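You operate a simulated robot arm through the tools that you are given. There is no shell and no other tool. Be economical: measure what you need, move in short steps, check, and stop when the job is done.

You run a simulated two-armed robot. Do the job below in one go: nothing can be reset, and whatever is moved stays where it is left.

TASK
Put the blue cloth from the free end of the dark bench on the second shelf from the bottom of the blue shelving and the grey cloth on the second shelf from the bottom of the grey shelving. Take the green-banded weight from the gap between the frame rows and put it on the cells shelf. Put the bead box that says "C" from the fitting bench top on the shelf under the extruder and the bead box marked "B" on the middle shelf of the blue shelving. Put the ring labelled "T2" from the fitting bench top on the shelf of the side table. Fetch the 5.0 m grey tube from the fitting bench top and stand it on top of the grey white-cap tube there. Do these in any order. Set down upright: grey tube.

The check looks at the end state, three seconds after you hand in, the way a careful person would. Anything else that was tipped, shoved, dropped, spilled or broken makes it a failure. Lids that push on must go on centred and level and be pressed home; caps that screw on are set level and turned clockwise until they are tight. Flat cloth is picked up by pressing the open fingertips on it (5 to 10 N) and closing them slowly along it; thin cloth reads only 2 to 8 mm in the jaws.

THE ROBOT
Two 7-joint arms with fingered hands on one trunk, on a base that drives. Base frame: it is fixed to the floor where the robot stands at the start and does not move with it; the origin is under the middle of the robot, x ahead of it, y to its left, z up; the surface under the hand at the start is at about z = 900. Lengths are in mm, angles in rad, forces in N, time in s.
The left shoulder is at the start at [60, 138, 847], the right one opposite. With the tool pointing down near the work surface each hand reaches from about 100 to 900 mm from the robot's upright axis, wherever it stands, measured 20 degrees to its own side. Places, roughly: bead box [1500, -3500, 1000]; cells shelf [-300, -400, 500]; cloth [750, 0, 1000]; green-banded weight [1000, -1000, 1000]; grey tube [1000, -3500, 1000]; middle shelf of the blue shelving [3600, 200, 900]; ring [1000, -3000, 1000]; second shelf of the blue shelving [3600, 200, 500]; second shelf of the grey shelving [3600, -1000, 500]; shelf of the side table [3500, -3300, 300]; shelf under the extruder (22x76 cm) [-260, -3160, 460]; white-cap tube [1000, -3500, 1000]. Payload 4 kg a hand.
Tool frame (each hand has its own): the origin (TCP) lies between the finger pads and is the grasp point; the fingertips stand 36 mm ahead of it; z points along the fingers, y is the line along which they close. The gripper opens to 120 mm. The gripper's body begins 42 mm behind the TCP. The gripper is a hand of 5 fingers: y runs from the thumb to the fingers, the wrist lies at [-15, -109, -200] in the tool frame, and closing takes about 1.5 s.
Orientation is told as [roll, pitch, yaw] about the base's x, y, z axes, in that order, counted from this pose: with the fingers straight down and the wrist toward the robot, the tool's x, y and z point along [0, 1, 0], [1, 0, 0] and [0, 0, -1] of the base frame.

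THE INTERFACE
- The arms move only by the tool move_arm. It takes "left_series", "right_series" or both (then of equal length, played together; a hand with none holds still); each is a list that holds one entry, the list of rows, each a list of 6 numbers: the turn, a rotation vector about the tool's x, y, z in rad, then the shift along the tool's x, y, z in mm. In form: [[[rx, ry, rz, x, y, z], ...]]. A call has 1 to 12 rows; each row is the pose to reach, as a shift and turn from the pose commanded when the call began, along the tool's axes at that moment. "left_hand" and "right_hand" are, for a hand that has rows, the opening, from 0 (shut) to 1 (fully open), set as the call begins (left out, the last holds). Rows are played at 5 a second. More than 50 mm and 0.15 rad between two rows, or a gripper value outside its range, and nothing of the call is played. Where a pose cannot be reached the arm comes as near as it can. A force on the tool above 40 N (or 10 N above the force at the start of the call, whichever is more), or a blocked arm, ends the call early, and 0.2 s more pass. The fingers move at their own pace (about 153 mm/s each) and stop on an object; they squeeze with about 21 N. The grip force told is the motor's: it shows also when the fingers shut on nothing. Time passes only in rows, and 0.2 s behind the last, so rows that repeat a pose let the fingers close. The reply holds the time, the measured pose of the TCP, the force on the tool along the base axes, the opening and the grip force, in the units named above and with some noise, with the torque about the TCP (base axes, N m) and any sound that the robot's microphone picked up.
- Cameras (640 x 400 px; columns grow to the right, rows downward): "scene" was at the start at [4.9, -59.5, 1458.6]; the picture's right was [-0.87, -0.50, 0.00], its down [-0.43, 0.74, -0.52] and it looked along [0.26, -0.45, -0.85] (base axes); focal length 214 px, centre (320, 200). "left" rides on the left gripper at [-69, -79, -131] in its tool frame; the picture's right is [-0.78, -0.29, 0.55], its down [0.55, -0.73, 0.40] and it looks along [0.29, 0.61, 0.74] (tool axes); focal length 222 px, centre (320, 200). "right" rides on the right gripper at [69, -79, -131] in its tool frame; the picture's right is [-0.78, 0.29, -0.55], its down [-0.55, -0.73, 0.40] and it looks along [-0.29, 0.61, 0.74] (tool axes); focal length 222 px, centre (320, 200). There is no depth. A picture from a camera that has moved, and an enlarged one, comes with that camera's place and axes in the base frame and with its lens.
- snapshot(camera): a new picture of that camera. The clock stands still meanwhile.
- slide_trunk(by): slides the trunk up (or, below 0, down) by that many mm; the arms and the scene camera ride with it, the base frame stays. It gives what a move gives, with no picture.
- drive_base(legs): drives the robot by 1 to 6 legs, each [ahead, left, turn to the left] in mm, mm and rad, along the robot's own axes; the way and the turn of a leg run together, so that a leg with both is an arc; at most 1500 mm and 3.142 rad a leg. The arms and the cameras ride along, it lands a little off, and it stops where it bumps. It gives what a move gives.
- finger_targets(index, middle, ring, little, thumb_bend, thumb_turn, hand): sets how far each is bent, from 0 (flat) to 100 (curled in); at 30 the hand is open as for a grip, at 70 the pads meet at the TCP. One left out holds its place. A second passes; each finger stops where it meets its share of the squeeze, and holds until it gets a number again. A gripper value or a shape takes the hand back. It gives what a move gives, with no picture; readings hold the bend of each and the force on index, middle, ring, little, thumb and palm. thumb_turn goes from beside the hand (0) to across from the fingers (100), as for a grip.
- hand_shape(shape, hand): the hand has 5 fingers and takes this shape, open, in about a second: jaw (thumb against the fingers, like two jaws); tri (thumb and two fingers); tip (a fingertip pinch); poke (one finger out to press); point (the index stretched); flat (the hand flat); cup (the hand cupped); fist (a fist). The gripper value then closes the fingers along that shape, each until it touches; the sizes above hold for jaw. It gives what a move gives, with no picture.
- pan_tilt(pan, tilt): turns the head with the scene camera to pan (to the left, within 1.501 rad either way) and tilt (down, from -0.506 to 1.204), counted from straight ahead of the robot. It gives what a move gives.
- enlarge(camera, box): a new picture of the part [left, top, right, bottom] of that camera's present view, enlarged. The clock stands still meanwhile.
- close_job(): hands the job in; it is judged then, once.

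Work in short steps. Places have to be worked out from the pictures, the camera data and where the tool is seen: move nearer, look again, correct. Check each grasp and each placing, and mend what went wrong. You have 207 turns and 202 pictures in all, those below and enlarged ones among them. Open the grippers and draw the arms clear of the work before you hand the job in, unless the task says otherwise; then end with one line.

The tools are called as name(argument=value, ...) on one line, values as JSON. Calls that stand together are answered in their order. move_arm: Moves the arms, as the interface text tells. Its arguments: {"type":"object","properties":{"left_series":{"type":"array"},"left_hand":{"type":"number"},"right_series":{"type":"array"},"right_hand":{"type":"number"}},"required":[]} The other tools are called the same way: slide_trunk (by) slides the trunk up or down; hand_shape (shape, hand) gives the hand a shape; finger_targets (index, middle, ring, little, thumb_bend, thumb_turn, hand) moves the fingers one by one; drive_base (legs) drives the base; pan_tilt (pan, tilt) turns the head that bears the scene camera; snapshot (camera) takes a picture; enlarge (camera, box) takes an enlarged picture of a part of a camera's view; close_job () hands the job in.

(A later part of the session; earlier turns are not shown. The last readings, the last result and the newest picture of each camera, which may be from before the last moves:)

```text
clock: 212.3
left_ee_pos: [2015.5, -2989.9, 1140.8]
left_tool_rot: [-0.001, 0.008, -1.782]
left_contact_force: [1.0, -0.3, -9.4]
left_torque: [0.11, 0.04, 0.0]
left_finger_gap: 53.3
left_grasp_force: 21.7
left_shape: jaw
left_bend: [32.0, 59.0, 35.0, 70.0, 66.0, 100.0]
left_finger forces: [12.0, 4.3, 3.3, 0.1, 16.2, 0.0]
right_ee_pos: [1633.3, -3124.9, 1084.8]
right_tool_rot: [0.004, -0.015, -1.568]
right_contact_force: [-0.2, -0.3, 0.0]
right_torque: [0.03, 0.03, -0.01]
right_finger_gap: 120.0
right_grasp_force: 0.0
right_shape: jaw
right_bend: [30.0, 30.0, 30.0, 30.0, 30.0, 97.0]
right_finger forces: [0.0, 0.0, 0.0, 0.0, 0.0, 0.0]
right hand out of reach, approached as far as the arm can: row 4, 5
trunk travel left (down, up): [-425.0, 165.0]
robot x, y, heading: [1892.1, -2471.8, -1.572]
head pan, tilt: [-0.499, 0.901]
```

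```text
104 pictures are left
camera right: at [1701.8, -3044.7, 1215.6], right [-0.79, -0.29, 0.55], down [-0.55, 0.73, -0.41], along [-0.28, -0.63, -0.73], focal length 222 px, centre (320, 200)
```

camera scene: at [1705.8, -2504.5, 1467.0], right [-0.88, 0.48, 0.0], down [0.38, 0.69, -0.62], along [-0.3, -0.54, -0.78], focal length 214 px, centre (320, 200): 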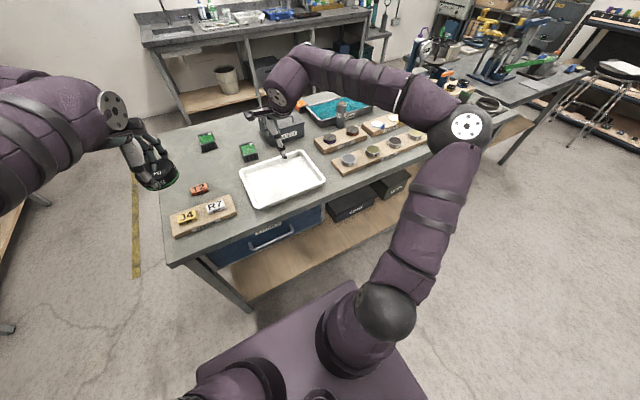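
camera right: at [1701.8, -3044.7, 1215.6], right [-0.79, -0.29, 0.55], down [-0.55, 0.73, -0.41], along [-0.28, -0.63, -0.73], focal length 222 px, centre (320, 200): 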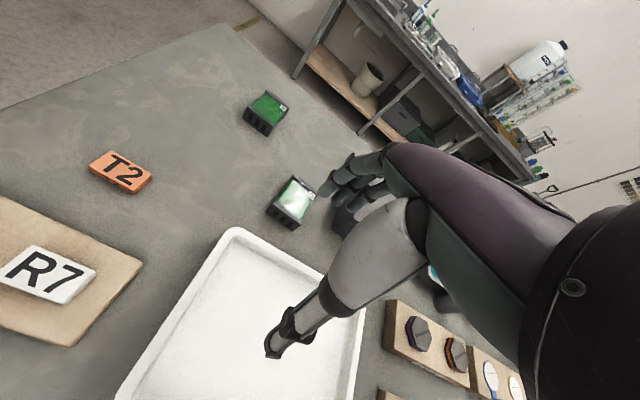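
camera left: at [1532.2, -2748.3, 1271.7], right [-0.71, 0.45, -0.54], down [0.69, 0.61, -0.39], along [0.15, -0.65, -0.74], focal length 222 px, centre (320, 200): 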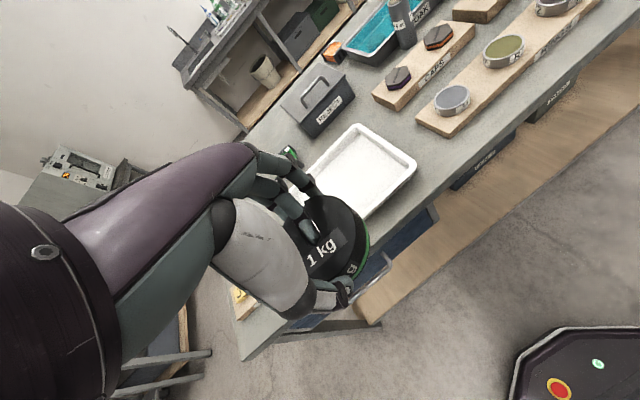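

C box centre ≈ [1633,−3242]. Reach is limited at this height, so I raise the trunk 120 mm, drive 40 mm closer, then lower the hand toward it.

slide_trunk(by=120)

drive_base(legs=[[40, 0, 0]])

move_arm(right_series=[[[0, 0, 0, 0, 15, 35], [0, 0, 0, 0, 30, 75], [0, 0, 0, 0, 45, 115], [0, 0, 0, 0, 60, 150], [0, 0, 0, 0, 70, 180], [0, 0, 0, 0, 77, 195], [0, 0, 0, 0, 77, 195]]])

snapshot(camera="right")

```text
clock: 213.8
left_ee_pos: [2014.5, -2990.6, 1260.8]
left_tool_rot: [0.0, 0.009, -1.782]
left_contact_force: [-0.7, 0.2, -9.9]
left_torque: [0.12, 0.03, -0.04]
left_finger_gap: 53.3
left_grasp_force: 21.1
left_shape: jaw
left_bend: [32.0, 59.0, 35.0, 70.0, 66.0, 100.0]
left_finger forces: [11.9, 4.3, 3.3, 0.0, 16.2, 0.1]
right_ee_pos: [1632.0, -3125.5, 1203.9]
right_tool_rot: [0.002, -0.016, -1.567]
right_contact_force: [0.7, -1.1, 0.6]
right_torque: [-0.02, 0.0, -0.04]
right_finger_gap: 119.8
right_grasp_force: 0.0
right_shape: jaw
right_bend: [30.0, 30.0, 30.0, 30.0, 30.0, 97.0]
right_finger forces: [0.0, 0.1, 0.0, 0.0, 0.0, 0.0]
trunk travel left (down, up): [-545.0, 45.0]
robot x, y, heading: [1895.0, -2466.2, -1.575]
head pan, tilt: [-0.499, 0.901]
```

```text
clock: 214.7
left_ee_pos: [2015.5, -3032.6, 1259.1]
left_tool_rot: [0.0, 0.011, -1.781]
left_contact_force: [-0.3, -1.3, -10.2]
left_torque: [0.16, 0.1, -0.02]
left_finger_gap: 53.4
left_grasp_force: 20.7
left_shape: jaw
left_bend: [32.0, 59.0, 35.0, 70.0, 66.0, 100.0]
left_finger forces: [12.2, 4.2, 3.3, 0.1, 16.1, 0.0]
right_ee_pos: [1632.8, -3167.2, 1202.6]
right_tool_rot: [0.003, -0.012, -1.568]
right_contact_force: [-0.4, -0.2, -0.1]
right_torque: [0.01, -0.04, 0.03]
right_finger_gap: 120.0
right_grasp_force: 0.1
right_shape: jaw
right_bend: [30.0, 30.0, 30.0, 30.0, 30.0, 97.0]
right_finger forces: [0.0, 0.0, 0.0, 0.0, 0.1, 0.1]
trunk travel left (down, up): [-545.0, 45.0]
robot x, y, heading: [1894.5, -2507.1, -1.574]
head pan, tilt: [-0.499, 0.901]
```

```text
clock: 216.3
left_ee_pos: [2014.8, -3030.9, 1261.2]
left_tool_rot: [0.0, 0.011, -1.781]
left_contact_force: [-0.5, -0.3, -9.9]
left_torque: [0.13, 0.08, 0.0]
left_finger_gap: 53.0
left_grasp_force: 21.2
left_shape: jaw
left_bend: [32.0, 59.0, 35.0, 70.0, 66.0, 100.0]
left_finger forces: [12.0, 4.2, 3.2, 0.0, 16.2, 0.1]
right_ee_pos: [1624.7, -3228.0, 1012.4]
right_tool_rot: [0.005, -0.016, -1.569]
right_contact_force: [-0.6, 0.2, 0.6]
right_torque: [0.0, -0.02, 0.04]
right_finger_gap: 120.1
right_grasp_force: 0.1
right_shape: jaw
right_bend: [30.0, 30.0, 30.0, 30.0, 30.0, 97.0]
right_finger forces: [0.0, 0.0, 0.0, 0.1, 0.0, 0.0]
right hand out of reach, approached as far as the arm can: row 1, 2, 3, 4, 5, 6, 7
trunk travel left (down, up): [-545.0, 45.0]
robot x, y, heading: [1892.7, -2508.6, -1.571]
head pan, tilt: [-0.499, 0.901]
```

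```text
103 pictures are left
camera right: at [1693.6, -3147.5, 1143.4], right [-0.79, -0.28, 0.55], down [-0.55, 0.73, -0.41], along [-0.28, -0.62, -0.73], focal length 222 px, centre (320, 200)
```

right: 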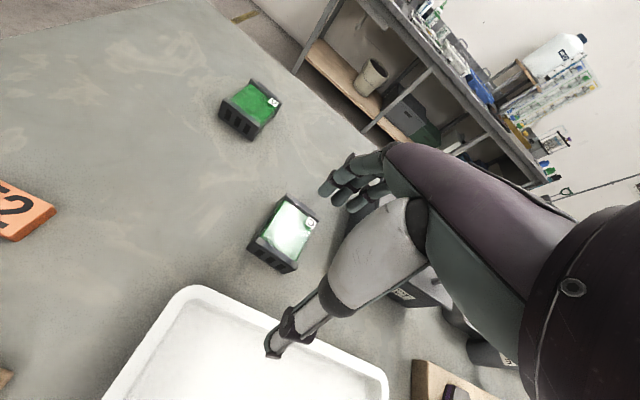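

C box at [1639,−3250]. I drive 30 mm closer and go to a hover just over the box.

drive_base(legs=[[30, 0, 0]])

move_arm(right_series=[[[0, 0, 0, 8, 0, 10], [0, 0, 0, 13, -3, 20], [0, 0, 0, 13, -6, 25], [0, 0, 0, 13, -6, 25]]])

snapshot(camera="right")

```text
clock: 217.1
left_ee_pos: [2014.1, -3061.7, 1259.9]
left_tool_rot: [-0.002, 0.012, -1.78]
left_contact_force: [0.3, -0.9, -10.6]
left_torque: [0.13, 0.05, -0.01]
left_finger_gap: 53.5
left_grasp_force: 21.8
left_shape: jaw
left_bend: [32.0, 59.0, 35.0, 70.0, 66.0, 100.0]
left_finger forces: [12.0, 4.0, 3.3, 0.0, 16.0, 0.0]
right_ee_pos: [1624.0, -3257.5, 1011.2]
right_tool_rot: [0.005, -0.012, -1.569]
right_contact_force: [-0.2, -0.6, 0.2]
right_torque: [0.01, -0.03, 0.02]
right_finger_gap: 120.1
right_grasp_force: 0.2
right_shape: jaw
right_bend: [30.0, 30.0, 30.0, 30.0, 30.0, 97.0]
right_finger forces: [0.0, 0.0, 0.0, 0.0, 0.0, 0.0]
trunk travel left (down, up): [-545.0, 45.0]
robot x, y, heading: [1891.1, -2537.4, -1.576]
head pan, tilt: [-0.499, 0.901]
```

```text
clock: 218.1
left_ee_pos: [2014.7, -3059.1, 1260.3]
left_tool_rot: [-0.003, 0.009, -1.782]
left_contact_force: [0.7, 0.0, -9.0]
left_torque: [0.08, 0.02, -0.03]
left_finger_gap: 53.3
left_grasp_force: 21.7
left_shape: jaw
left_bend: [32.0, 59.0, 35.0, 70.0, 66.0, 100.0]
left_finger forces: [12.2, 4.1, 3.4, 0.0, 16.3, 0.0]
right_ee_pos: [1639.1, -3250.2, 987.1]
right_tool_rot: [0.005, -0.015, -1.567]
right_contact_force: [-0.2, -0.6, 0.5]
right_torque: [0.03, 0.02, 0.03]
right_finger_gap: 120.1
right_grasp_force: 0.2
right_shape: jaw
right_bend: [30.0, 30.0, 30.0, 30.0, 30.0, 97.0]
right_finger forces: [0.0, 0.0, 0.0, 0.0, 0.1, 0.0]
right hand out of reach, approached as far as the arm can: row 1
trunk travel left (down, up): [-545.0, 45.0]
robot x, y, heading: [1889.0, -2530.7, -1.569]
head pan, tilt: [-0.499, 0.901]
```

```text
102 pictures are left
camera right: at [1707.2, -3170.5, 1118.3], right [-0.79, -0.28, 0.55], down [-0.55, 0.73, -0.41], along [-0.28, -0.62, -0.73], focal length 222 px, centre (320, 200)
```

right: 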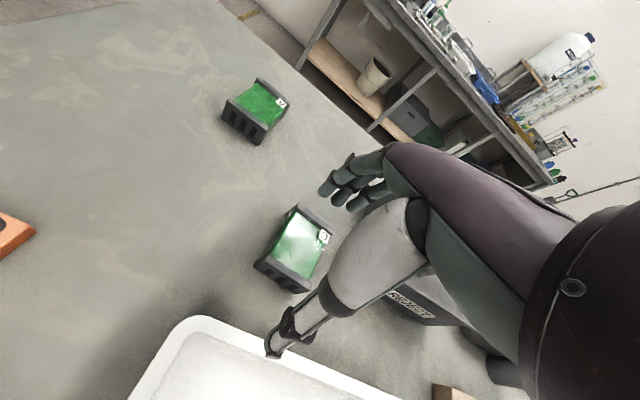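

Box centre ≈ [1644,−3257], walls aligned with the closing axis. I lower onto it.

move_arm(right_series=[[[0, 0, 0, 5, 6, 8], [0, 0, 0, 5, 7, 20], [0, 0, 0, 5, 7, 32], [0, 0, 0, 5, 7, 42], [0, 0, 0, 5, 7, 42]]])

snapshot(camera="right")

```text
clock: 219.3
left_ee_pos: [2014.8, -3058.7, 1260.0]
left_tool_rot: [-0.002, 0.009, -1.78]
left_contact_force: [0.4, 0.1, -9.4]
left_torque: [0.11, 0.02, 0.03]
left_finger_gap: 53.1
left_grasp_force: 20.7
left_shape: jaw
left_bend: [32.0, 59.0, 35.0, 70.0, 66.0, 100.0]
left_finger forces: [12.1, 4.1, 3.4, 0.0, 16.2, 0.0]
right_ee_pos: [1643.7, -3258.9, 945.5]
right_tool_rot: [0.005, -0.015, -1.568]
right_contact_force: [-0.5, 0.7, 0.1]
right_torque: [0.0, 0.0, -0.03]
right_finger_gap: 119.9
right_grasp_force: 0.0
right_shape: jaw
right_bend: [30.0, 30.0, 30.0, 30.0, 30.0, 97.0]
right_finger forces: [0.0, 0.1, 0.1, 0.1, 0.0, 0.0]
right hand out of reach, approached as far as the arm can: row 1
trunk travel left (down, up): [-545.0, 45.0]
robot x, y, heading: [1893.4, -2538.0, -1.574]
head pan, tilt: [-0.499, 0.901]
```

```text
101 pictures are left
camera right: at [1712.8, -3178.7, 1075.9], right [-0.79, -0.28, 0.55], down [-0.55, 0.73, -0.41], along [-0.28, -0.62, -0.73], focal length 222 px, centre (320, 200)
```

right: 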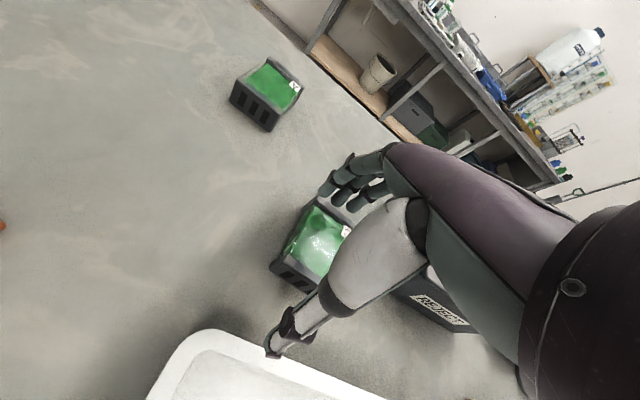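

The box is between fingers and thumb. Closing.

move_arm(right_series=[[[0, 0, 0, 0, 0, 0], [0, 0, 0, 0, 0, 0], [0, 0, 0, 0, 0, 0], [0, 0, 0, 0, 0, 0], [0, 0, 0, 0, 0, 0], [0, 0, 0, 0, 0, 0], [0, 0, 0, 0, 0, 0]]], right_hand=0)

move_arm(right_series=[[[0, 0, 0, 0, 0, -10], [0, 0, 0, 0, 0, -35], [0, 0, 0, 0, 0, -70], [0, 0, 0, 0, -20, -100], [0, 0, 0, 0, -40, -130], [0, 0, 0, 0, -40, -130]]])

snapshot(camera="right")

```text
clock: 220.9
left_ee_pos: [2015.0, -3059.7, 1259.0]
left_tool_rot: [-0.002, 0.01, -1.781]
left_contact_force: [-1.2, -0.2, -10.0]
left_torque: [0.17, 0.03, -0.02]
left_finger_gap: 53.1
left_grasp_force: 20.8
left_shape: jaw
left_bend: [32.0, 59.0, 35.0, 70.0, 66.0, 100.0]
left_finger forces: [12.1, 4.1, 3.2, 0.0, 16.2, 0.0]
right_ee_pos: [1643.6, -3259.5, 943.9]
right_tool_rot: [0.004, -0.014, -1.571]
right_contact_force: [-1.2, 0.7, 0.4]
right_torque: [0.02, -0.03, 0.01]
right_finger_gap: 0.0
right_grasp_force: 20.6
right_shape: jaw
right_bend: [70.0, 70.0, 70.0, 66.0, 69.0, 100.0]
right_finger forces: [0.1, 0.0, 0.1, 0.1, 0.1, 0.0]
trunk travel left (down, up): [-545.0, 45.0]
robot x, y, heading: [1891.7, -2539.6, -1.572]
head pan, tilt: [-0.499, 0.901]
```

```text
clock: 222.3
left_ee_pos: [2015.6, -3060.1, 1260.3]
left_tool_rot: [-0.002, 0.009, -1.78]
left_contact_force: [0.1, -0.4, -9.8]
left_torque: [0.12, 0.07, -0.01]
left_finger_gap: 53.1
left_grasp_force: 21.5
left_shape: jaw
left_bend: [32.0, 59.0, 35.0, 70.0, 66.0, 100.0]
left_finger forces: [12.0, 4.1, 3.3, 0.0, 16.2, 0.1]
right_ee_pos: [1640.9, -3217.2, 1074.0]
right_tool_rot: [0.004, -0.013, -1.569]
right_contact_force: [-0.3, 0.1, -0.7]
right_torque: [-0.01, -0.05, 0.0]
right_finger_gap: 0.3
right_grasp_force: 20.4
right_shape: jaw
right_bend: [70.0, 70.0, 70.0, 66.0, 69.0, 100.0]
right_finger forces: [0.0, 0.0, 0.0, 0.0, 0.1, 0.0]
right hand out of reach, approached as far as the arm can: row 2, 3
trunk travel left (down, up): [-545.0, 45.0]
robot x, y, heading: [1892.5, -2537.5, -1.571]
head pan, tilt: [-0.499, 0.901]
```

```text
100 pictures are left
camera right: at [1711.3, -3137.3, 1206.2], right [-0.79, -0.29, 0.55], down [-0.55, 0.73, -0.41], along [-0.28, -0.62, -0.73], focal length 222 px, centre (320, 200)
```

right: 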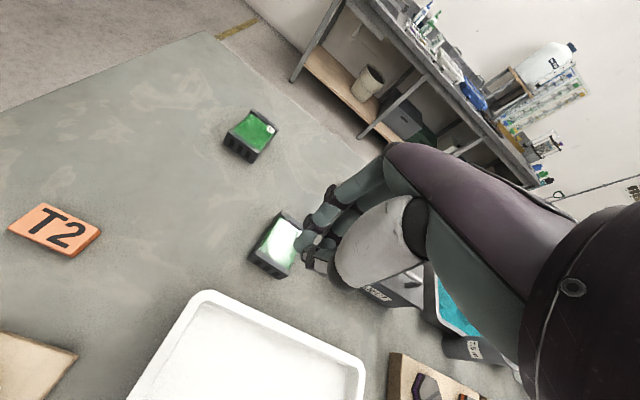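

The fingers closed above the box — the bench is lower than assumed; triangulation gives the box top at ≈[1639,−3263,920]. I open and go lower, watching force.

move_arm(right_series=[[[0, 0, 0, 0, 10, 0], [0, 0, 0, 0, 25, 15], [0, 0, 0, 0, 35, 30], [0, 0, 0, -2, 46, 50], [0, 0, 0, -2, 46, 80], [0, 0, 0, -2, 46, 110], [0, 0, 0, -2, 46, 130], [0, 0, 0, -2, 46, 140], [0, 0, 0, -2, 46, 150], [0, 0, 0, -2, 46, 157], [0, 0, 0, -2, 46, 157]]], right_hand=1)

snapshot(camera="right")

```text
clock: 224.7
left_ee_pos: [2017.8, -3057.4, 1261.9]
left_tool_rot: [-0.001, 0.007, -1.782]
left_contact_force: [-0.2, 0.6, -10.0]
left_torque: [0.16, 0.03, 0.02]
left_finger_gap: 52.9
left_grasp_force: 21.2
left_shape: jaw
left_bend: [32.0, 59.0, 35.0, 70.0, 66.0, 100.0]
left_finger forces: [12.0, 3.8, 3.2, 0.1, 16.1, 0.1]
right_ee_pos: [1641.9, -3265.9, 925.6]
right_tool_rot: [0.006, -0.028, -1.568]
right_contact_force: [-2.6, -4.9, 33.3]
right_torque: [-2.66, 0.36, -0.22]
right_finger_gap: 120.0
right_grasp_force: 0.0
right_shape: jaw
right_bend: [26.0, 30.0, 29.0, 30.0, 30.0, 97.0]
right_finger forces: [6.9, 24.0, 1.8, 0.0, 0.0, 0.1]
right hand out of reach, approached as far as the arm can: row 2, 3, 4, 5, 6
trunk travel left (down, up): [-545.0, 45.0]
robot x, y, heading: [1893.1, -2538.1, -1.573]
head pan, tilt: [-0.499, 0.901]
```

```text
99 pictures are left
camera right: at [1710.7, -3184.1, 1054.9], right [-0.79, -0.28, 0.55], down [-0.55, 0.72, -0.42], along [-0.28, -0.63, -0.72], focal length 222 px, centre (320, 200)
```

right: 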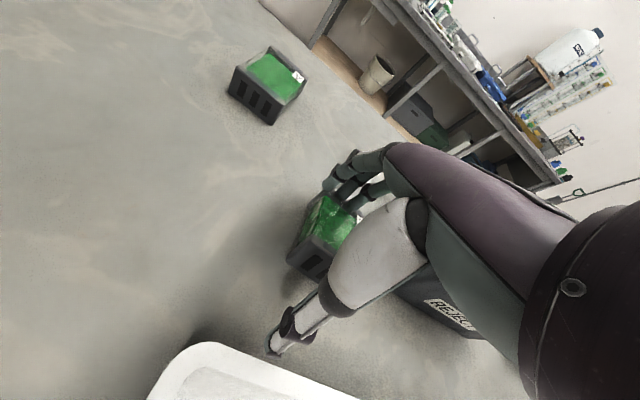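

Fingers pressed on the box's far wall: the box is further (≈[1630,−3286]) and lower (top ≈ 888, bench ≈ 850). I raise off first and drive 25 mm closer.

move_arm(right_series=[[[0, 0, 0, 0, 0, -10], [0, 0, 0, 0, 0, -30], [0, 0, 0, -8, 0, -40]]])

drive_base(legs=[[22, 0, 0]])

snapshot(camera="right")

```text
clock: 225.5
left_ee_pos: [2015.8, -3059.3, 1259.9]
left_tool_rot: [-0.001, 0.01, -1.779]
left_contact_force: [-0.1, 0.0, -10.0]
left_torque: [0.12, 0.08, -0.01]
left_finger_gap: 52.9
left_grasp_force: 20.8
left_shape: jaw
left_bend: [32.0, 59.0, 35.0, 70.0, 66.0, 100.0]
left_finger forces: [12.0, 3.9, 3.3, 0.0, 16.1, 0.0]
right_ee_pos: [1632.1, -3264.5, 956.2]
right_tool_rot: [0.005, -0.013, -1.568]
right_contact_force: [0.2, -0.2, -0.3]
right_torque: [0.02, 0.01, -0.01]
right_finger_gap: 119.9
right_grasp_force: 0.1
right_shape: jaw
right_bend: [30.0, 30.0, 30.0, 30.0, 30.0, 97.0]
right_finger forces: [0.0, 0.1, 0.0, 0.0, 0.0, 0.1]
trunk travel left (down, up): [-545.0, 45.0]
robot x, y, heading: [1896.3, -2535.3, -1.569]
head pan, tilt: [-0.499, 0.901]
```

```text
clock: 226.3
left_ee_pos: [2015.3, -3082.8, 1258.8]
left_tool_rot: [-0.003, 0.009, -1.779]
left_contact_force: [-0.5, -0.2, -10.6]
left_torque: [0.2, 0.06, -0.02]
left_finger_gap: 53.0
left_grasp_force: 20.5
left_shape: jaw
left_bend: [32.0, 59.0, 34.0, 70.0, 66.0, 100.0]
left_finger forces: [12.2, 3.8, 3.4, 0.0, 16.0, 0.0]
right_ee_pos: [1633.1, -3288.2, 957.3]
right_tool_rot: [0.006, -0.013, -1.568]
right_contact_force: [0.0, 0.0, -0.4]
right_torque: [0.03, -0.01, 0.0]
right_finger_gap: 119.7
right_grasp_force: 0.0
right_shape: jaw
right_bend: [30.0, 30.0, 30.0, 30.0, 30.0, 97.0]
right_finger forces: [0.0, 0.0, 0.0, 0.1, 0.1, 0.0]
trunk travel left (down, up): [-545.0, 45.0]
robot x, y, heading: [1893.9, -2559.2, -1.575]
head pan, tilt: [-0.499, 0.901]
```

```text
98 pictures are left
camera right: at [1702.0, -3207.1, 1088.5], right [-0.79, -0.29, 0.55], down [-0.55, 0.73, -0.41], along [-0.28, -0.62, -0.73], focal length 222 px, centre (320, 200)
```

right: 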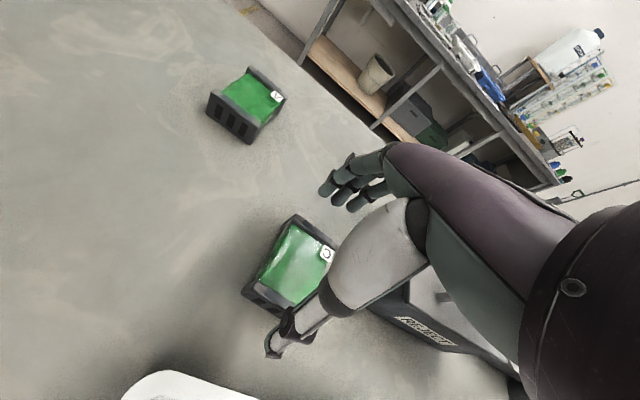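

Consistent: box centre [1627,−3289], top ≈ 890. I lower to TCP ≈ 893.

move_arm(right_series=[[[0, 0, 0, -6, 0, 10], [0, 0, 0, -6, 1, 25], [0, 0, 0, -6, 1, 40], [0, 0, 0, -6, 1, 50], [0, 0, 0, -6, 1, 58], [0, 0, 0, -6, 1, 64], [0, 0, 0, -6, 1, 64]]])

snapshot(camera="right")

```text
clock: 227.9
left_ee_pos: [2014.5, -3081.2, 1259.8]
left_tool_rot: [-0.003, 0.01, -1.779]
left_contact_force: [0.2, 0.2, -9.6]
left_torque: [0.12, 0.03, -0.01]
left_finger_gap: 53.0
left_grasp_force: 21.0
left_shape: jaw
left_bend: [32.0, 59.0, 34.0, 70.0, 66.0, 100.0]
left_finger forces: [12.3, 4.0, 3.3, 0.0, 16.1, 0.0]
right_ee_pos: [1626.4, -3288.3, 895.2]
right_tool_rot: [0.006, -0.016, -1.566]
right_contact_force: [0.3, 1.3, 4.2]
right_torque: [-0.26, 0.03, -0.04]
right_finger_gap: 119.5
right_grasp_force: 0.0
right_shape: jaw
right_bend: [30.0, 30.0, 30.0, 30.0, 30.0, 97.0]
right_finger forces: [0.0, 3.8, 0.0, 0.0, 0.1, 0.0]
trunk travel left (down, up): [-545.0, 45.0]
robot x, y, heading: [1892.2, -2556.4, -1.576]
head pan, tilt: [-0.499, 0.901]
```

```text
97 pictures are left
camera right: at [1695.9, -3207.9, 1026.3], right [-0.79, -0.28, 0.55], down [-0.55, 0.73, -0.41], along [-0.28, -0.62, -0.73], focal length 222 px, centre (320, 200)
```

right: 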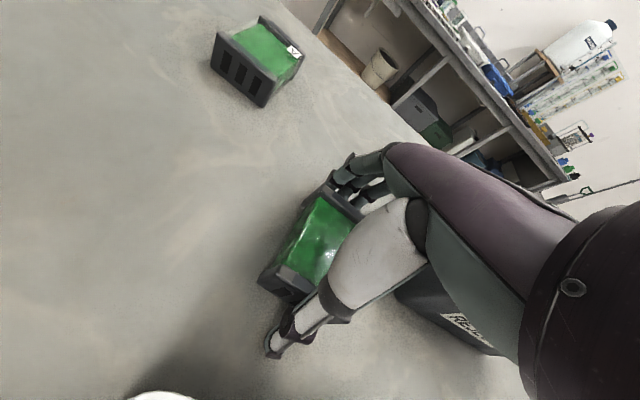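

The fingertips seem to straddle the box (touching the bench at ≈858). I raise 3 mm and close.

move_arm(right_series=[[[0, 0, 0, 0, 0, -3], [0, 0, 0, 0, 0, -3], [0, 0, 0, 0, 0, -3], [0, 0, 0, 0, 0, -3], [0, 0, 0, 0, 0, -3], [0, 0, 0, 0, 0, -3], [0, 0, 0, 0, 0, -3]]], right_hand=0)

snapshot(camera="right")

```text
clock: 229.5
left_ee_pos: [2015.5, -3081.4, 1260.0]
left_tool_rot: [-0.003, 0.01, -1.779]
left_contact_force: [0.0, 0.5, -10.0]
left_torque: [0.13, 0.0, 0.02]
left_finger_gap: 52.7
left_grasp_force: 21.3
left_shape: jaw
left_bend: [32.0, 59.0, 34.0, 70.0, 66.0, 100.0]
left_finger forces: [12.2, 3.8, 3.4, 0.0, 16.1, 0.0]
right_ee_pos: [1627.1, -3287.1, 897.2]
right_tool_rot: [0.006, -0.015, -1.57]
right_contact_force: [0.0, -0.2, -0.6]
right_torque: [0.0, -0.03, 0.02]
right_finger_gap: 85.6
right_grasp_force: 21.4
right_shape: jaw
right_bend: [35.0, 38.0, 38.0, 64.0, 41.0, 99.0]
right_finger forces: [14.6, 1.1, 2.5, 1.1, 19.3, 0.0]
trunk travel left (down, up): [-545.0, 45.0]
robot x, y, heading: [1897.4, -2558.4, -1.575]
head pan, tilt: [-0.499, 0.901]
```

```text
96 pictures are left
camera right: at [1696.0, -3207.8, 1028.6], right [-0.79, -0.28, 0.55], down [-0.55, 0.73, -0.41], along [-0.28, -0.62, -0.73], focal length 222 px, centre (320, 200)
```

right: 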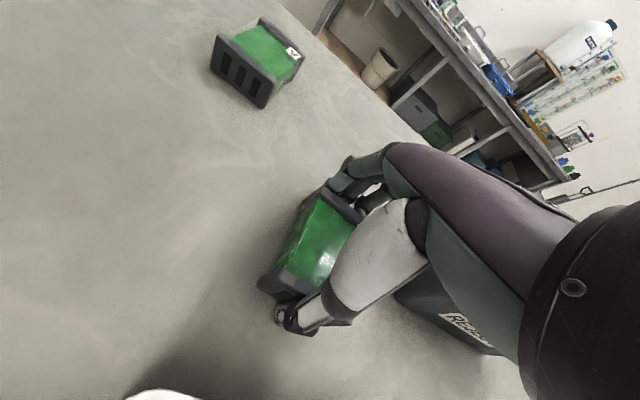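

Gripped at 85 mm. I lift straight up and check it stays level.

move_arm(right_series=[[[0, 0, 0, 0, 0, -10], [0, 0, 0, 0, 0, -30], [0, 0, 0, 0, 0, -60], [0, 0, 0, 0, -15, -100], [0, 0, 0, 0, -40, -140], [0, 0, 0, 0, -60, -160], [0, 0, 0, 0, -60, -160]]])

snapshot(camera="right")

```text
clock: 231.1
left_ee_pos: [2015.2, -3080.6, 1259.7]
left_tool_rot: [-0.004, 0.01, -1.779]
left_contact_force: [-0.1, -0.5, -8.9]
left_torque: [0.12, 0.06, -0.01]
left_finger_gap: 53.1
left_grasp_force: 21.4
left_shape: jaw
left_bend: [32.0, 59.0, 34.0, 70.0, 66.0, 100.0]
left_finger forces: [12.2, 3.9, 3.3, 0.0, 16.0, 0.0]
right_ee_pos: [1626.3, -3224.9, 1056.5]
right_tool_rot: [0.005, -0.013, -1.568]
right_contact_force: [-0.4, -0.1, -1.5]
right_torque: [0.03, -0.02, -0.02]
right_finger_gap: 85.3
right_grasp_force: 20.8
right_shape: jaw
right_bend: [35.0, 38.0, 38.0, 64.0, 41.0, 99.0]
right_finger forces: [14.4, 1.1, 2.4, 1.2, 19.1, 0.1]
trunk travel left (down, up): [-545.0, 45.0]
robot x, y, heading: [1893.0, -2560.8, -1.575]
head pan, tilt: [-0.499, 0.901]
```

```text
95 pictures are left
camera right: at [1695.0, -3145.2, 1187.4], right [-0.79, -0.28, 0.55], down [-0.55, 0.73, -0.41], along [-0.28, -0.62, -0.73], focal length 222 px, centre (320, 200)
```

right: 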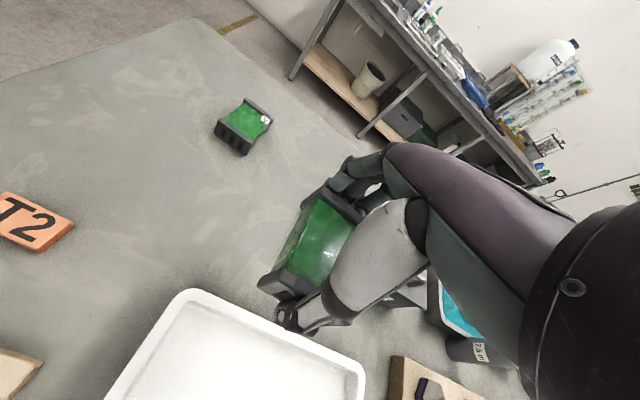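

Box C held level. I back away from the bench and strafe along the aisle to the extruder table.

drive_base(legs=[[-480, 0, 0], [0, -1000, 0], [0, -1000, 0]])

pan_tilt(pan=0.0, tilt=0.7)

snapshot(camera="scene")

```text
clock: 243.5
left_ee_pos: [26.2, -2589.1, 1259.5]
left_tool_rot: [0.0, 0.011, -1.773]
left_contact_force: [0.4, -0.3, -9.6]
left_torque: [0.13, 0.05, 0.01]
left_finger_gap: 52.8
left_grasp_force: 20.8
left_shape: jaw
left_bend: [32.0, 59.0, 34.0, 70.0, 66.0, 100.0]
left_finger forces: [12.1, 3.9, 3.4, 0.1, 16.1, 0.0]
right_ee_pos: [-362.6, -2736.1, 1057.1]
right_tool_rot: [0.006, -0.017, -1.559]
right_contact_force: [-0.4, -0.3, -1.3]
right_torque: [-0.02, -0.02, -0.01]
right_finger_gap: 85.4
right_grasp_force: 20.6
right_shape: jaw
right_bend: [35.0, 38.0, 38.0, 64.0, 41.0, 99.0]
right_finger forces: [14.4, 1.0, 2.5, 1.2, 19.2, 0.1]
trunk travel left (down, up): [-545.0, 45.0]
robot x, y, heading: [-98.1, -2067.7, -1.564]
head pan, tilt: [-0.499, 0.901]
```

```text
clock: 244.5
left_ee_pos: [26.2, -2589.1, 1260.1]
left_tool_rot: [-0.001, 0.01, -1.769]
left_contact_force: [-0.3, -0.2, -9.0]
left_torque: [0.1, 0.04, 0.04]
left_finger_gap: 53.0
left_grasp_force: 20.8
left_shape: jaw
left_bend: [32.0, 59.0, 34.0, 70.0, 66.0, 100.0]
left_finger forces: [12.2, 4.0, 3.4, 0.1, 16.0, 0.1]
right_ee_pos: [-362.4, -2736.7, 1055.9]
right_tool_rot: [0.006, -0.015, -1.561]
right_contact_force: [-0.3, 0.5, -1.3]
right_torque: [0.0, 0.02, 0.0]
right_finger_gap: 85.3
right_grasp_force: 21.8
right_shape: jaw
right_bend: [35.0, 38.0, 38.0, 64.0, 41.0, 99.0]
right_finger forces: [14.4, 1.1, 2.5, 1.2, 19.2, 0.0]
trunk travel left (down, up): [-545.0, 45.0]
robot x, y, heading: [-102.9, -2069.8, -1.566]
head pan, tilt: [0.0, 0.7]
```

```text
94 pictures are left
camera scene: at [-99.4, -2124.5, 1603.1], right [-1.0, -0.01, 0.0], down [0.0, 0.64, -0.76], along [0.0, -0.76, -0.64], focal length 214 px, centre (320, 200)
```

scene: 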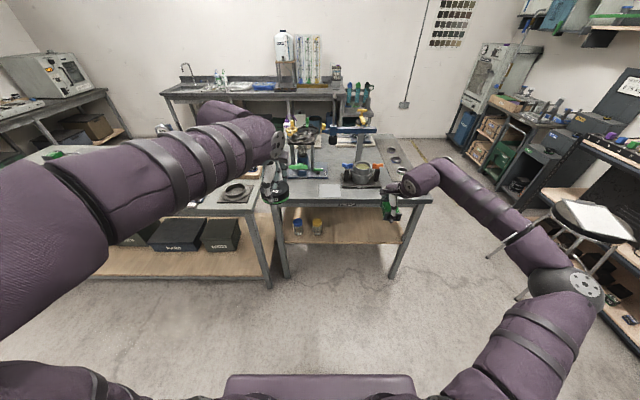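

The shelf under the extruder (z≈460, front edge y≈−3036) is free for x<−150. I lower the trunk, raise the weight hand clear, and lower the right hand before driving in.

slide_trunk(by=-420)

move_arm(left_series=[[[0, 0, 0, 0, 0, -40], [0, 0, 0, 0, 0, -80], [0, 0, 0, 0, 0, -120], [0, 0, 0, 0, 0, -150], [0, 0, 0, 0, 0, -150]]], right_series=[[[0, 0, 0, 0, 0, 25], [0, 0, 0, 0, 0, 50], [0, 0, 0, 0, 0, 75], [0, 0, 0, 0, 0, 92], [0, 0, 0, 0, 0, 92]]])

snapshot(camera="right")

snapshot(camera="scene")

```text
refused: -420 is not a number from -400 to 400
```

```text
clock: 245.7
left_ee_pos: [26.5, -2590.3, 1410.8]
left_tool_rot: [-0.002, 0.011, -1.772]
left_contact_force: [0.8, -0.7, -9.7]
left_torque: [0.15, 0.03, 0.0]
left_finger_gap: 52.8
left_grasp_force: 21.4
left_shape: jaw
left_bend: [32.0, 59.0, 34.0, 70.0, 66.0, 100.0]
left_finger forces: [12.1, 3.8, 3.4, 0.0, 15.8, 0.1]
right_ee_pos: [-361.2, -2738.4, 963.8]
right_tool_rot: [0.006, -0.016, -1.561]
right_contact_force: [-0.5, -0.8, -1.5]
right_torque: [0.02, 0.0, -0.01]
right_finger_gap: 85.5
right_grasp_force: 21.2
right_shape: jaw
right_bend: [35.0, 38.0, 38.0, 64.0, 41.0, 99.0]
right_finger forces: [14.4, 1.1, 2.4, 1.2, 19.1, 0.0]
trunk travel left (down, up): [-545.0, 45.0]
robot x, y, heading: [-98.7, -2071.5, -1.566]
head pan, tilt: [0.0, 0.7]
```

```text
93 pictures are left
camera right: at [-293.3, -2657.0, 1095.4], right [-0.78, -0.29, 0.55], down [-0.56, 0.72, -0.41], along [-0.28, -0.63, -0.73], focal length 222 px, centre (320, 200)
```

right: 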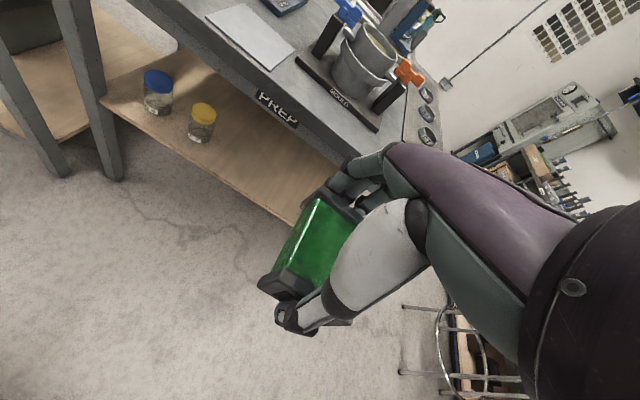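

```text
92 pictures are left
camera scene: at [-99.4, -2124.4, 1603.1], right [-1.0, -0.01, 0.0], down [0.0, 0.64, -0.76], along [0.01, -0.76, -0.64], focal length 214 px, centre (320, 200)
```

scene: 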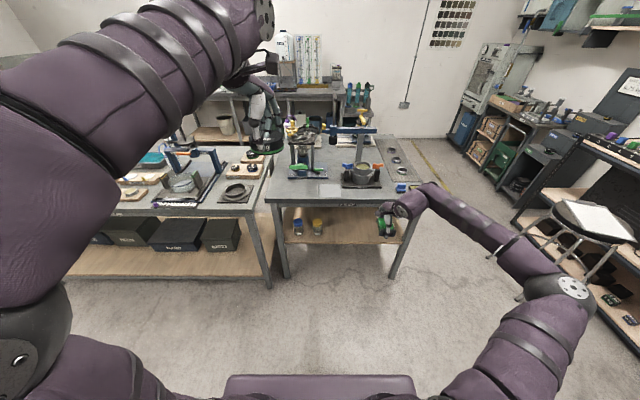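

I slide the trunk down 400 mm.

slide_trunk(by=-400)

snapshot(camera="right")

snapshot(camera="scene")

```text
clock: 249.5
left_ee_pos: [26.2, -2590.4, 1009.3]
left_tool_rot: [-0.001, 0.01, -1.773]
left_contact_force: [0.1, -0.1, -10.2]
left_torque: [0.11, 0.02, -0.02]
left_finger_gap: 53.1
left_grasp_force: 21.4
left_shape: jaw
left_bend: [32.0, 59.0, 34.0, 70.0, 66.0, 100.0]
left_finger forces: [12.0, 3.7, 3.5, 0.0, 15.9, 0.1]
right_ee_pos: [-362.0, -2737.2, 564.7]
right_tool_rot: [0.007, -0.013, -1.56]
right_contact_force: [-0.4, 0.3, -1.4]
right_torque: [0.03, -0.03, -0.02]
right_finger_gap: 85.1
right_grasp_force: 21.1
right_shape: jaw
right_bend: [35.0, 38.0, 38.0, 64.0, 41.0, 99.0]
right_finger forces: [14.4, 1.0, 2.5, 1.2, 19.2, 0.1]
trunk travel left (down, up): [-145.0, 445.0]
robot x, y, heading: [-98.9, -2069.7, -1.568]
head pan, tilt: [0.0, 0.7]
```

```text
91 pictures are left
camera right: at [-293.3, -2656.8, 695.6], right [-0.78, -0.29, 0.55], down [-0.56, 0.72, -0.41], along [-0.28, -0.63, -0.73], focal length 222 px, centre (320, 200)
```

right: 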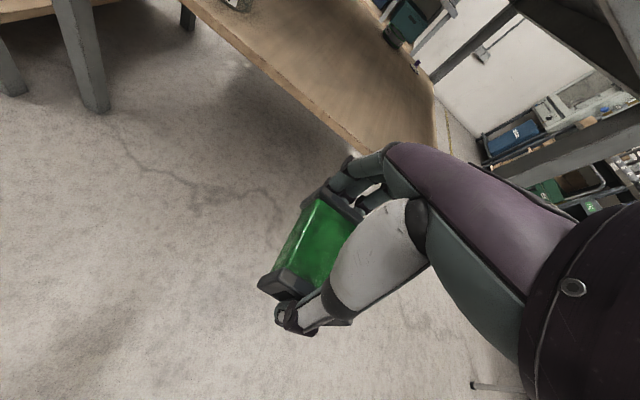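

```text
90 pictures are left
camera scene: at [-99.3, -2124.2, 1203.2], right [-1.0, -0.01, 0.0], down [0.0, 0.64, -0.76], along [0.01, -0.76, -0.64], focal length 214 px, centre (320, 200)
```

scene: 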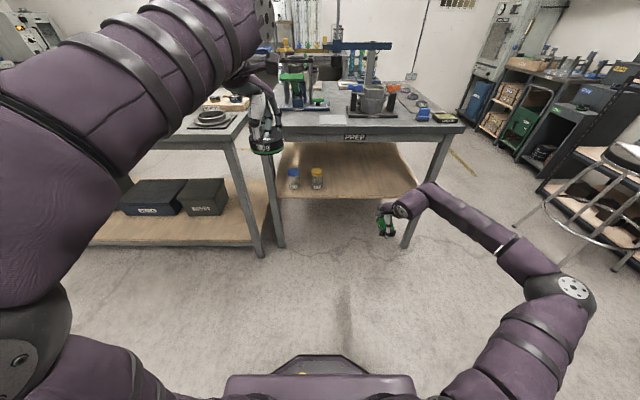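

Shelf z≈465, apron bottom ≈766. I lower the right hand 30 mm and drive forward 300 mm, then check.

move_arm(right_series=[[[0, 0, 0, 0, 0, 15], [0, 0, 0, 0, 0, 30], [0, 0, 0, 0, 0, 30]]])

drive_base(legs=[[300, 0, 0]])

snapshot(camera="right")

snapshot(camera="scene")

```text
clock: 250.3
left_ee_pos: [27.5, -2589.9, 1012.2]
left_tool_rot: [-0.002, 0.01, -1.772]
left_contact_force: [-0.2, 0.0, -9.2]
left_torque: [0.14, 0.04, 0.01]
left_finger_gap: 53.0
left_grasp_force: 21.1
left_shape: jaw
left_bend: [32.0, 59.0, 34.0, 70.0, 66.0, 100.0]
left_finger forces: [12.1, 3.7, 3.5, 0.0, 15.8, 0.0]
right_ee_pos: [-360.6, -2737.6, 534.8]
right_tool_rot: [0.005, -0.014, -1.559]
right_contact_force: [0.0, 0.3, -1.2]
right_torque: [-0.01, -0.04, -0.01]
right_finger_gap: 85.3
right_grasp_force: 20.6
right_shape: jaw
right_bend: [35.0, 38.0, 38.0, 64.0, 41.0, 99.0]
right_finger forces: [14.4, 1.1, 2.5, 1.2, 19.2, 0.0]
trunk travel left (down, up): [-145.0, 445.0]
robot x, y, heading: [-96.4, -2072.1, -1.562]
head pan, tilt: [0.0, 0.7]
```

```text
clock: 252.4
left_ee_pos: [29.2, -2892.4, 1010.5]
left_tool_rot: [-0.003, 0.011, -1.772]
left_contact_force: [0.3, 0.1, -11.0]
left_torque: [0.15, 0.04, -0.01]
left_finger_gap: 53.0
left_grasp_force: 21.2
left_shape: jaw
left_bend: [32.0, 59.0, 34.0, 70.0, 66.0, 100.0]
left_finger forces: [12.0, 3.6, 3.5, 0.0, 15.8, 0.0]
right_ee_pos: [-359.4, -3040.6, 534.4]
right_tool_rot: [0.006, -0.015, -1.558]
right_contact_force: [-0.2, -0.2, -1.3]
right_torque: [0.03, -0.06, 0.0]
right_finger_gap: 85.4
right_grasp_force: 20.8
right_shape: jaw
right_bend: [35.0, 38.0, 38.0, 64.0, 41.0, 99.0]
right_finger forces: [14.3, 1.1, 2.5, 1.1, 19.2, 0.0]
trunk travel left (down, up): [-145.0, 445.0]
robot x, y, heading: [-97.1, -2373.9, -1.563]
head pan, tilt: [0.0, 0.7]
```

```text
89 pictures are left
camera right: at [-290.2, -2959.9, 665.7], right [-0.78, -0.29, 0.55], down [-0.56, 0.72, -0.41], along [-0.28, -0.63, -0.73], focal length 222 px, centre (320, 200)
```

right: 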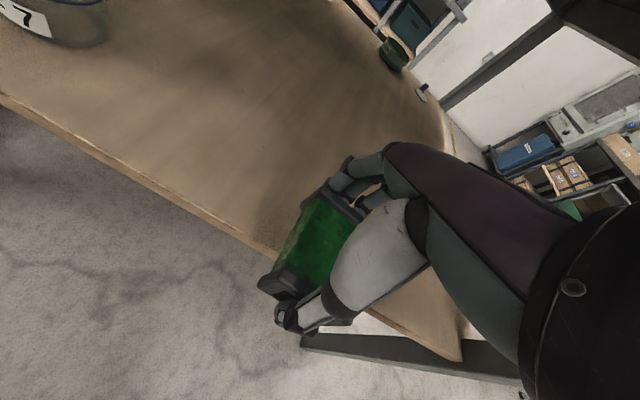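

```text
88 pictures are left
camera scene: at [-97.2, -2426.4, 1203.1], right [-1.0, -0.01, 0.0], down [0.0, 0.64, -0.76], along [0.01, -0.76, -0.64], focal length 214 px, centre (320, 200)
```

scene: 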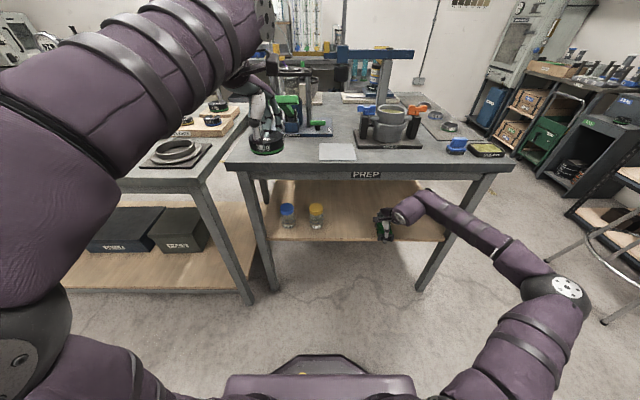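

Front edge y≈−3043. I extend the hand 70 mm in and lower gradually until contact.

move_arm(right_series=[[[0, 0, 0, 0, 25, 0], [0, 0, 0, 0, 50, 0], [0, 0, 0, 0, 72, 0], [0, 0, 0, 0, 72, 10], [0, 0, 0, 0, 72, 20], [0, 0, 0, 0, 72, 27], [0, 0, 0, 0, 72, 32], [0, 0, 0, 0, 72, 32]]])

snapshot(camera="right")

```text
clock: 254.2
left_ee_pos: [29.7, -2892.7, 1010.4]
left_tool_rot: [-0.003, 0.011, -1.771]
left_contact_force: [0.4, -0.4, -9.9]
left_torque: [0.16, 0.02, 0.01]
left_finger_gap: 52.7
left_grasp_force: 21.7
left_shape: jaw
left_bend: [32.0, 59.0, 34.0, 70.0, 66.0, 100.0]
left_finger forces: [12.0, 3.8, 3.4, 0.0, 15.7, 0.0]
right_ee_pos: [-358.2, -3112.8, 503.8]
right_tool_rot: [0.005, -0.013, -1.56]
right_contact_force: [-0.6, -0.4, -1.5]
right_torque: [-0.01, 0.0, -0.01]
right_finger_gap: 85.3
right_grasp_force: 20.9
right_shape: jaw
right_bend: [35.0, 38.0, 38.0, 64.0, 41.0, 99.0]
right_finger forces: [14.3, 1.1, 2.5, 1.2, 19.1, 0.0]
right hand out of reach, approached as far as the arm can: row 3
trunk travel left (down, up): [-145.0, 445.0]
robot x, y, heading: [-97.9, -2370.5, -1.566]
head pan, tilt: [0.0, 0.7]
```

```text
87 pictures are left
camera right: at [-289.2, -3032.6, 635.0], right [-0.78, -0.29, 0.55], down [-0.56, 0.72, -0.41], along [-0.28, -0.63, -0.73], focal length 222 px, centre (320, 200)
```

right: 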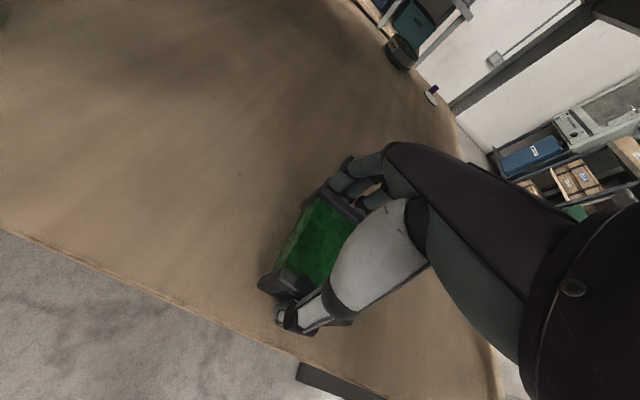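

No contact yet; the box is fully over the shelf. I lower in 4 mm steps.

move_arm(right_series=[[[0, 0, 0, 0, 0, 4], [0, 0, 0, 0, 0, 8], [0, 0, 0, 0, 0, 8]]])

move_arm(right_series=[[[0, 0, 0, 0, 0, 3], [0, 0, 0, 0, 0, 6], [0, 0, 0, 0, 0, 6]]])

```text
clock: 255.0
left_ee_pos: [28.2, -2891.9, 1011.0]
left_tool_rot: [-0.001, 0.011, -1.772]
left_contact_force: [-0.1, -0.4, -10.0]
left_torque: [0.15, 0.07, -0.01]
left_finger_gap: 52.9
left_grasp_force: 20.7
left_shape: jaw
left_bend: [32.0, 59.0, 34.0, 70.0, 66.0, 100.0]
left_finger forces: [12.0, 3.9, 3.5, 0.1, 15.9, 0.0]
right_ee_pos: [-357.5, -3113.5, 497.3]
right_tool_rot: [0.004, -0.016, -1.558]
right_contact_force: [0.0, -0.3, 6.7]
right_torque: [0.44, -0.01, 0.03]
right_finger_gap: 85.0
right_grasp_force: 21.1
right_shape: jaw
right_bend: [35.0, 38.0, 38.0, 64.0, 41.0, 99.0]
right_finger forces: [13.8, 1.0, 2.3, 1.2, 26.6, 0.0]
trunk travel left (down, up): [-145.0, 445.0]
robot x, y, heading: [-99.9, -2366.4, -1.563]
head pan, tilt: [0.0, 0.7]
```

```text
clock: 255.9
left_ee_pos: [30.0, -2890.7, 1008.9]
left_tool_rot: [-0.001, 0.014, -1.773]
left_contact_force: [-0.1, 0.1, -9.8]
left_torque: [0.15, 0.01, 0.0]
left_finger_gap: 52.9
left_grasp_force: 20.9
left_shape: jaw
left_bend: [32.0, 59.0, 34.0, 70.0, 66.0, 100.0]
left_finger forces: [12.0, 3.8, 3.4, 0.1, 15.8, 0.0]
right_ee_pos: [-355.9, -3114.3, 497.2]
right_tool_rot: [0.009, -0.026, -1.559]
right_contact_force: [-0.2, 1.9, 13.1]
right_torque: [0.89, 0.0, 0.02]
right_finger_gap: 82.9
right_grasp_force: 21.4
right_shape: jaw
right_bend: [36.0, 38.0, 39.0, 64.0, 41.0, 100.0]
right_finger forces: [12.8, 0.4, 2.7, 0.6, 31.6, 0.0]
trunk travel left (down, up): [-145.0, 445.0]
robot x, y, heading: [-101.0, -2369.4, -1.566]
head pan, tilt: [0.0, 0.7]
stopped in row 3 (right hand): the force on the tool passed its limit at 40 N (the readings are from after the stop); the commanded pose is now the measured one
```

Contact: the box is on the shelf at z≈460. I relieve 1 mm and open, then lift straight up a bit.

move_arm(right_series=[[[0, 0, 0, 0, 0, -1], [0, 0, 0, 0, 0, -2], [0, 0, 0, 0, 0, -2], [0, 0, 0, 0, 0, -2]]], right_hand=1)

snapshot(camera="right")

```text
clock: 256.9
left_ee_pos: [28.9, -2893.5, 1009.9]
left_tool_rot: [-0.003, 0.01, -1.772]
left_contact_force: [0.5, 1.0, -9.7]
left_torque: [0.15, 0.04, 0.01]
left_finger_gap: 52.6
left_grasp_force: 20.8
left_shape: jaw
left_bend: [32.0, 59.0, 34.0, 70.0, 66.0, 100.0]
left_finger forces: [12.1, 3.8, 3.3, 0.0, 15.8, 0.0]
right_ee_pos: [-356.6, -3115.1, 495.6]
right_tool_rot: [0.009, -0.02, -1.559]
right_contact_force: [0.0, 0.4, 1.6]
right_torque: [-0.05, 0.03, 0.01]
right_finger_gap: 119.3
right_grasp_force: 0.1
right_shape: jaw
right_bend: [30.0, 30.0, 30.0, 30.0, 30.0, 97.0]
right_finger forces: [0.0, 0.9, 0.0, 0.0, 0.1, 0.0]
trunk travel left (down, up): [-145.0, 445.0]
robot x, y, heading: [-97.2, -2371.5, -1.569]
head pan, tilt: [0.0, 0.7]
```

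```text
86 pictures are left
camera right: at [-288.6, -3033.3, 626.2], right [-0.79, -0.29, 0.55], down [-0.56, 0.72, -0.42], along [-0.27, -0.63, -0.73], focal length 222 px, centre (320, 200)
```

right: 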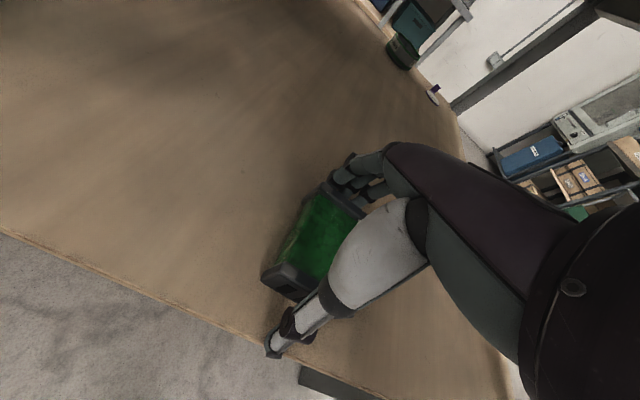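

Released. I lift 48 mm and drive back out.

move_arm(right_series=[[[0, 0, 0, 0, 0, -15], [0, 0, 0, 0, 0, -32], [0, 0, 0, 0, 0, -48], [0, 0, 0, 0, 0, -48]]])

drive_base(legs=[[-350, 0, 0]])

snapshot(camera="scene")

```text
clock: 257.9
left_ee_pos: [28.6, -2893.6, 1009.2]
left_tool_rot: [-0.001, 0.015, -1.773]
left_contact_force: [-0.4, 0.4, -9.9]
left_torque: [0.12, 0.03, -0.01]
left_finger_gap: 52.6
left_grasp_force: 20.8
left_shape: jaw
left_bend: [32.0, 59.0, 34.0, 70.0, 66.0, 100.0]
left_finger forces: [12.1, 3.8, 3.4, 0.0, 15.7, 0.0]
right_ee_pos: [-357.9, -3109.6, 537.2]
right_tool_rot: [0.008, -0.017, -1.556]
right_contact_force: [-0.4, -0.5, 0.1]
right_torque: [-0.02, 0.0, 0.01]
right_finger_gap: 119.7
right_grasp_force: 0.2
right_shape: jaw
right_bend: [30.0, 30.0, 30.0, 30.0, 30.0, 97.0]
right_finger forces: [0.0, 0.0, 0.1, 0.0, 0.0, 0.0]
right hand out of reach, approached as far as the arm can: row 3, 4
trunk travel left (down, up): [-145.0, 445.0]
robot x, y, heading: [-95.8, -2371.1, -1.563]
head pan, tilt: [0.0, 0.7]
```

```text
clock: 260.1
left_ee_pos: [25.9, -2542.9, 1012.1]
left_tool_rot: [-0.002, 0.01, -1.773]
left_contact_force: [0.0, 0.0, -10.2]
left_torque: [0.15, 0.05, 0.03]
left_finger_gap: 52.7
left_grasp_force: 20.7
left_shape: jaw
left_bend: [32.0, 59.0, 34.0, 70.0, 66.0, 100.0]
left_finger forces: [12.3, 3.9, 3.4, 0.0, 15.9, 0.1]
right_ee_pos: [-362.8, -2760.8, 543.9]
right_tool_rot: [0.009, -0.026, -1.56]
right_contact_force: [0.0, 0.1, 0.1]
right_torque: [-0.02, -0.01, 0.02]
right_finger_gap: 119.7
right_grasp_force: 0.0
right_shape: jaw
right_bend: [30.0, 30.0, 30.0, 30.0, 30.0, 97.0]
right_finger forces: [0.0, 0.0, 0.0, 0.0, 0.0, 0.1]
trunk travel left (down, up): [-145.0, 445.0]
robot x, y, heading: [-99.1, -2024.1, -1.566]
head pan, tilt: [0.0, 0.7]
```

```text
85 pictures are left
camera scene: at [-99.5, -2077.1, 1203.2], right [-1.0, -0.01, 0.0], down [0.0, 0.64, -0.76], along [0.0, -0.76, -0.64], focal length 214 px, centre (320, 200)
```

scene: 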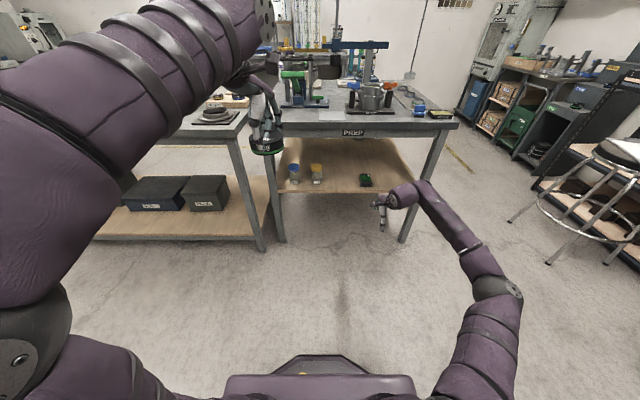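

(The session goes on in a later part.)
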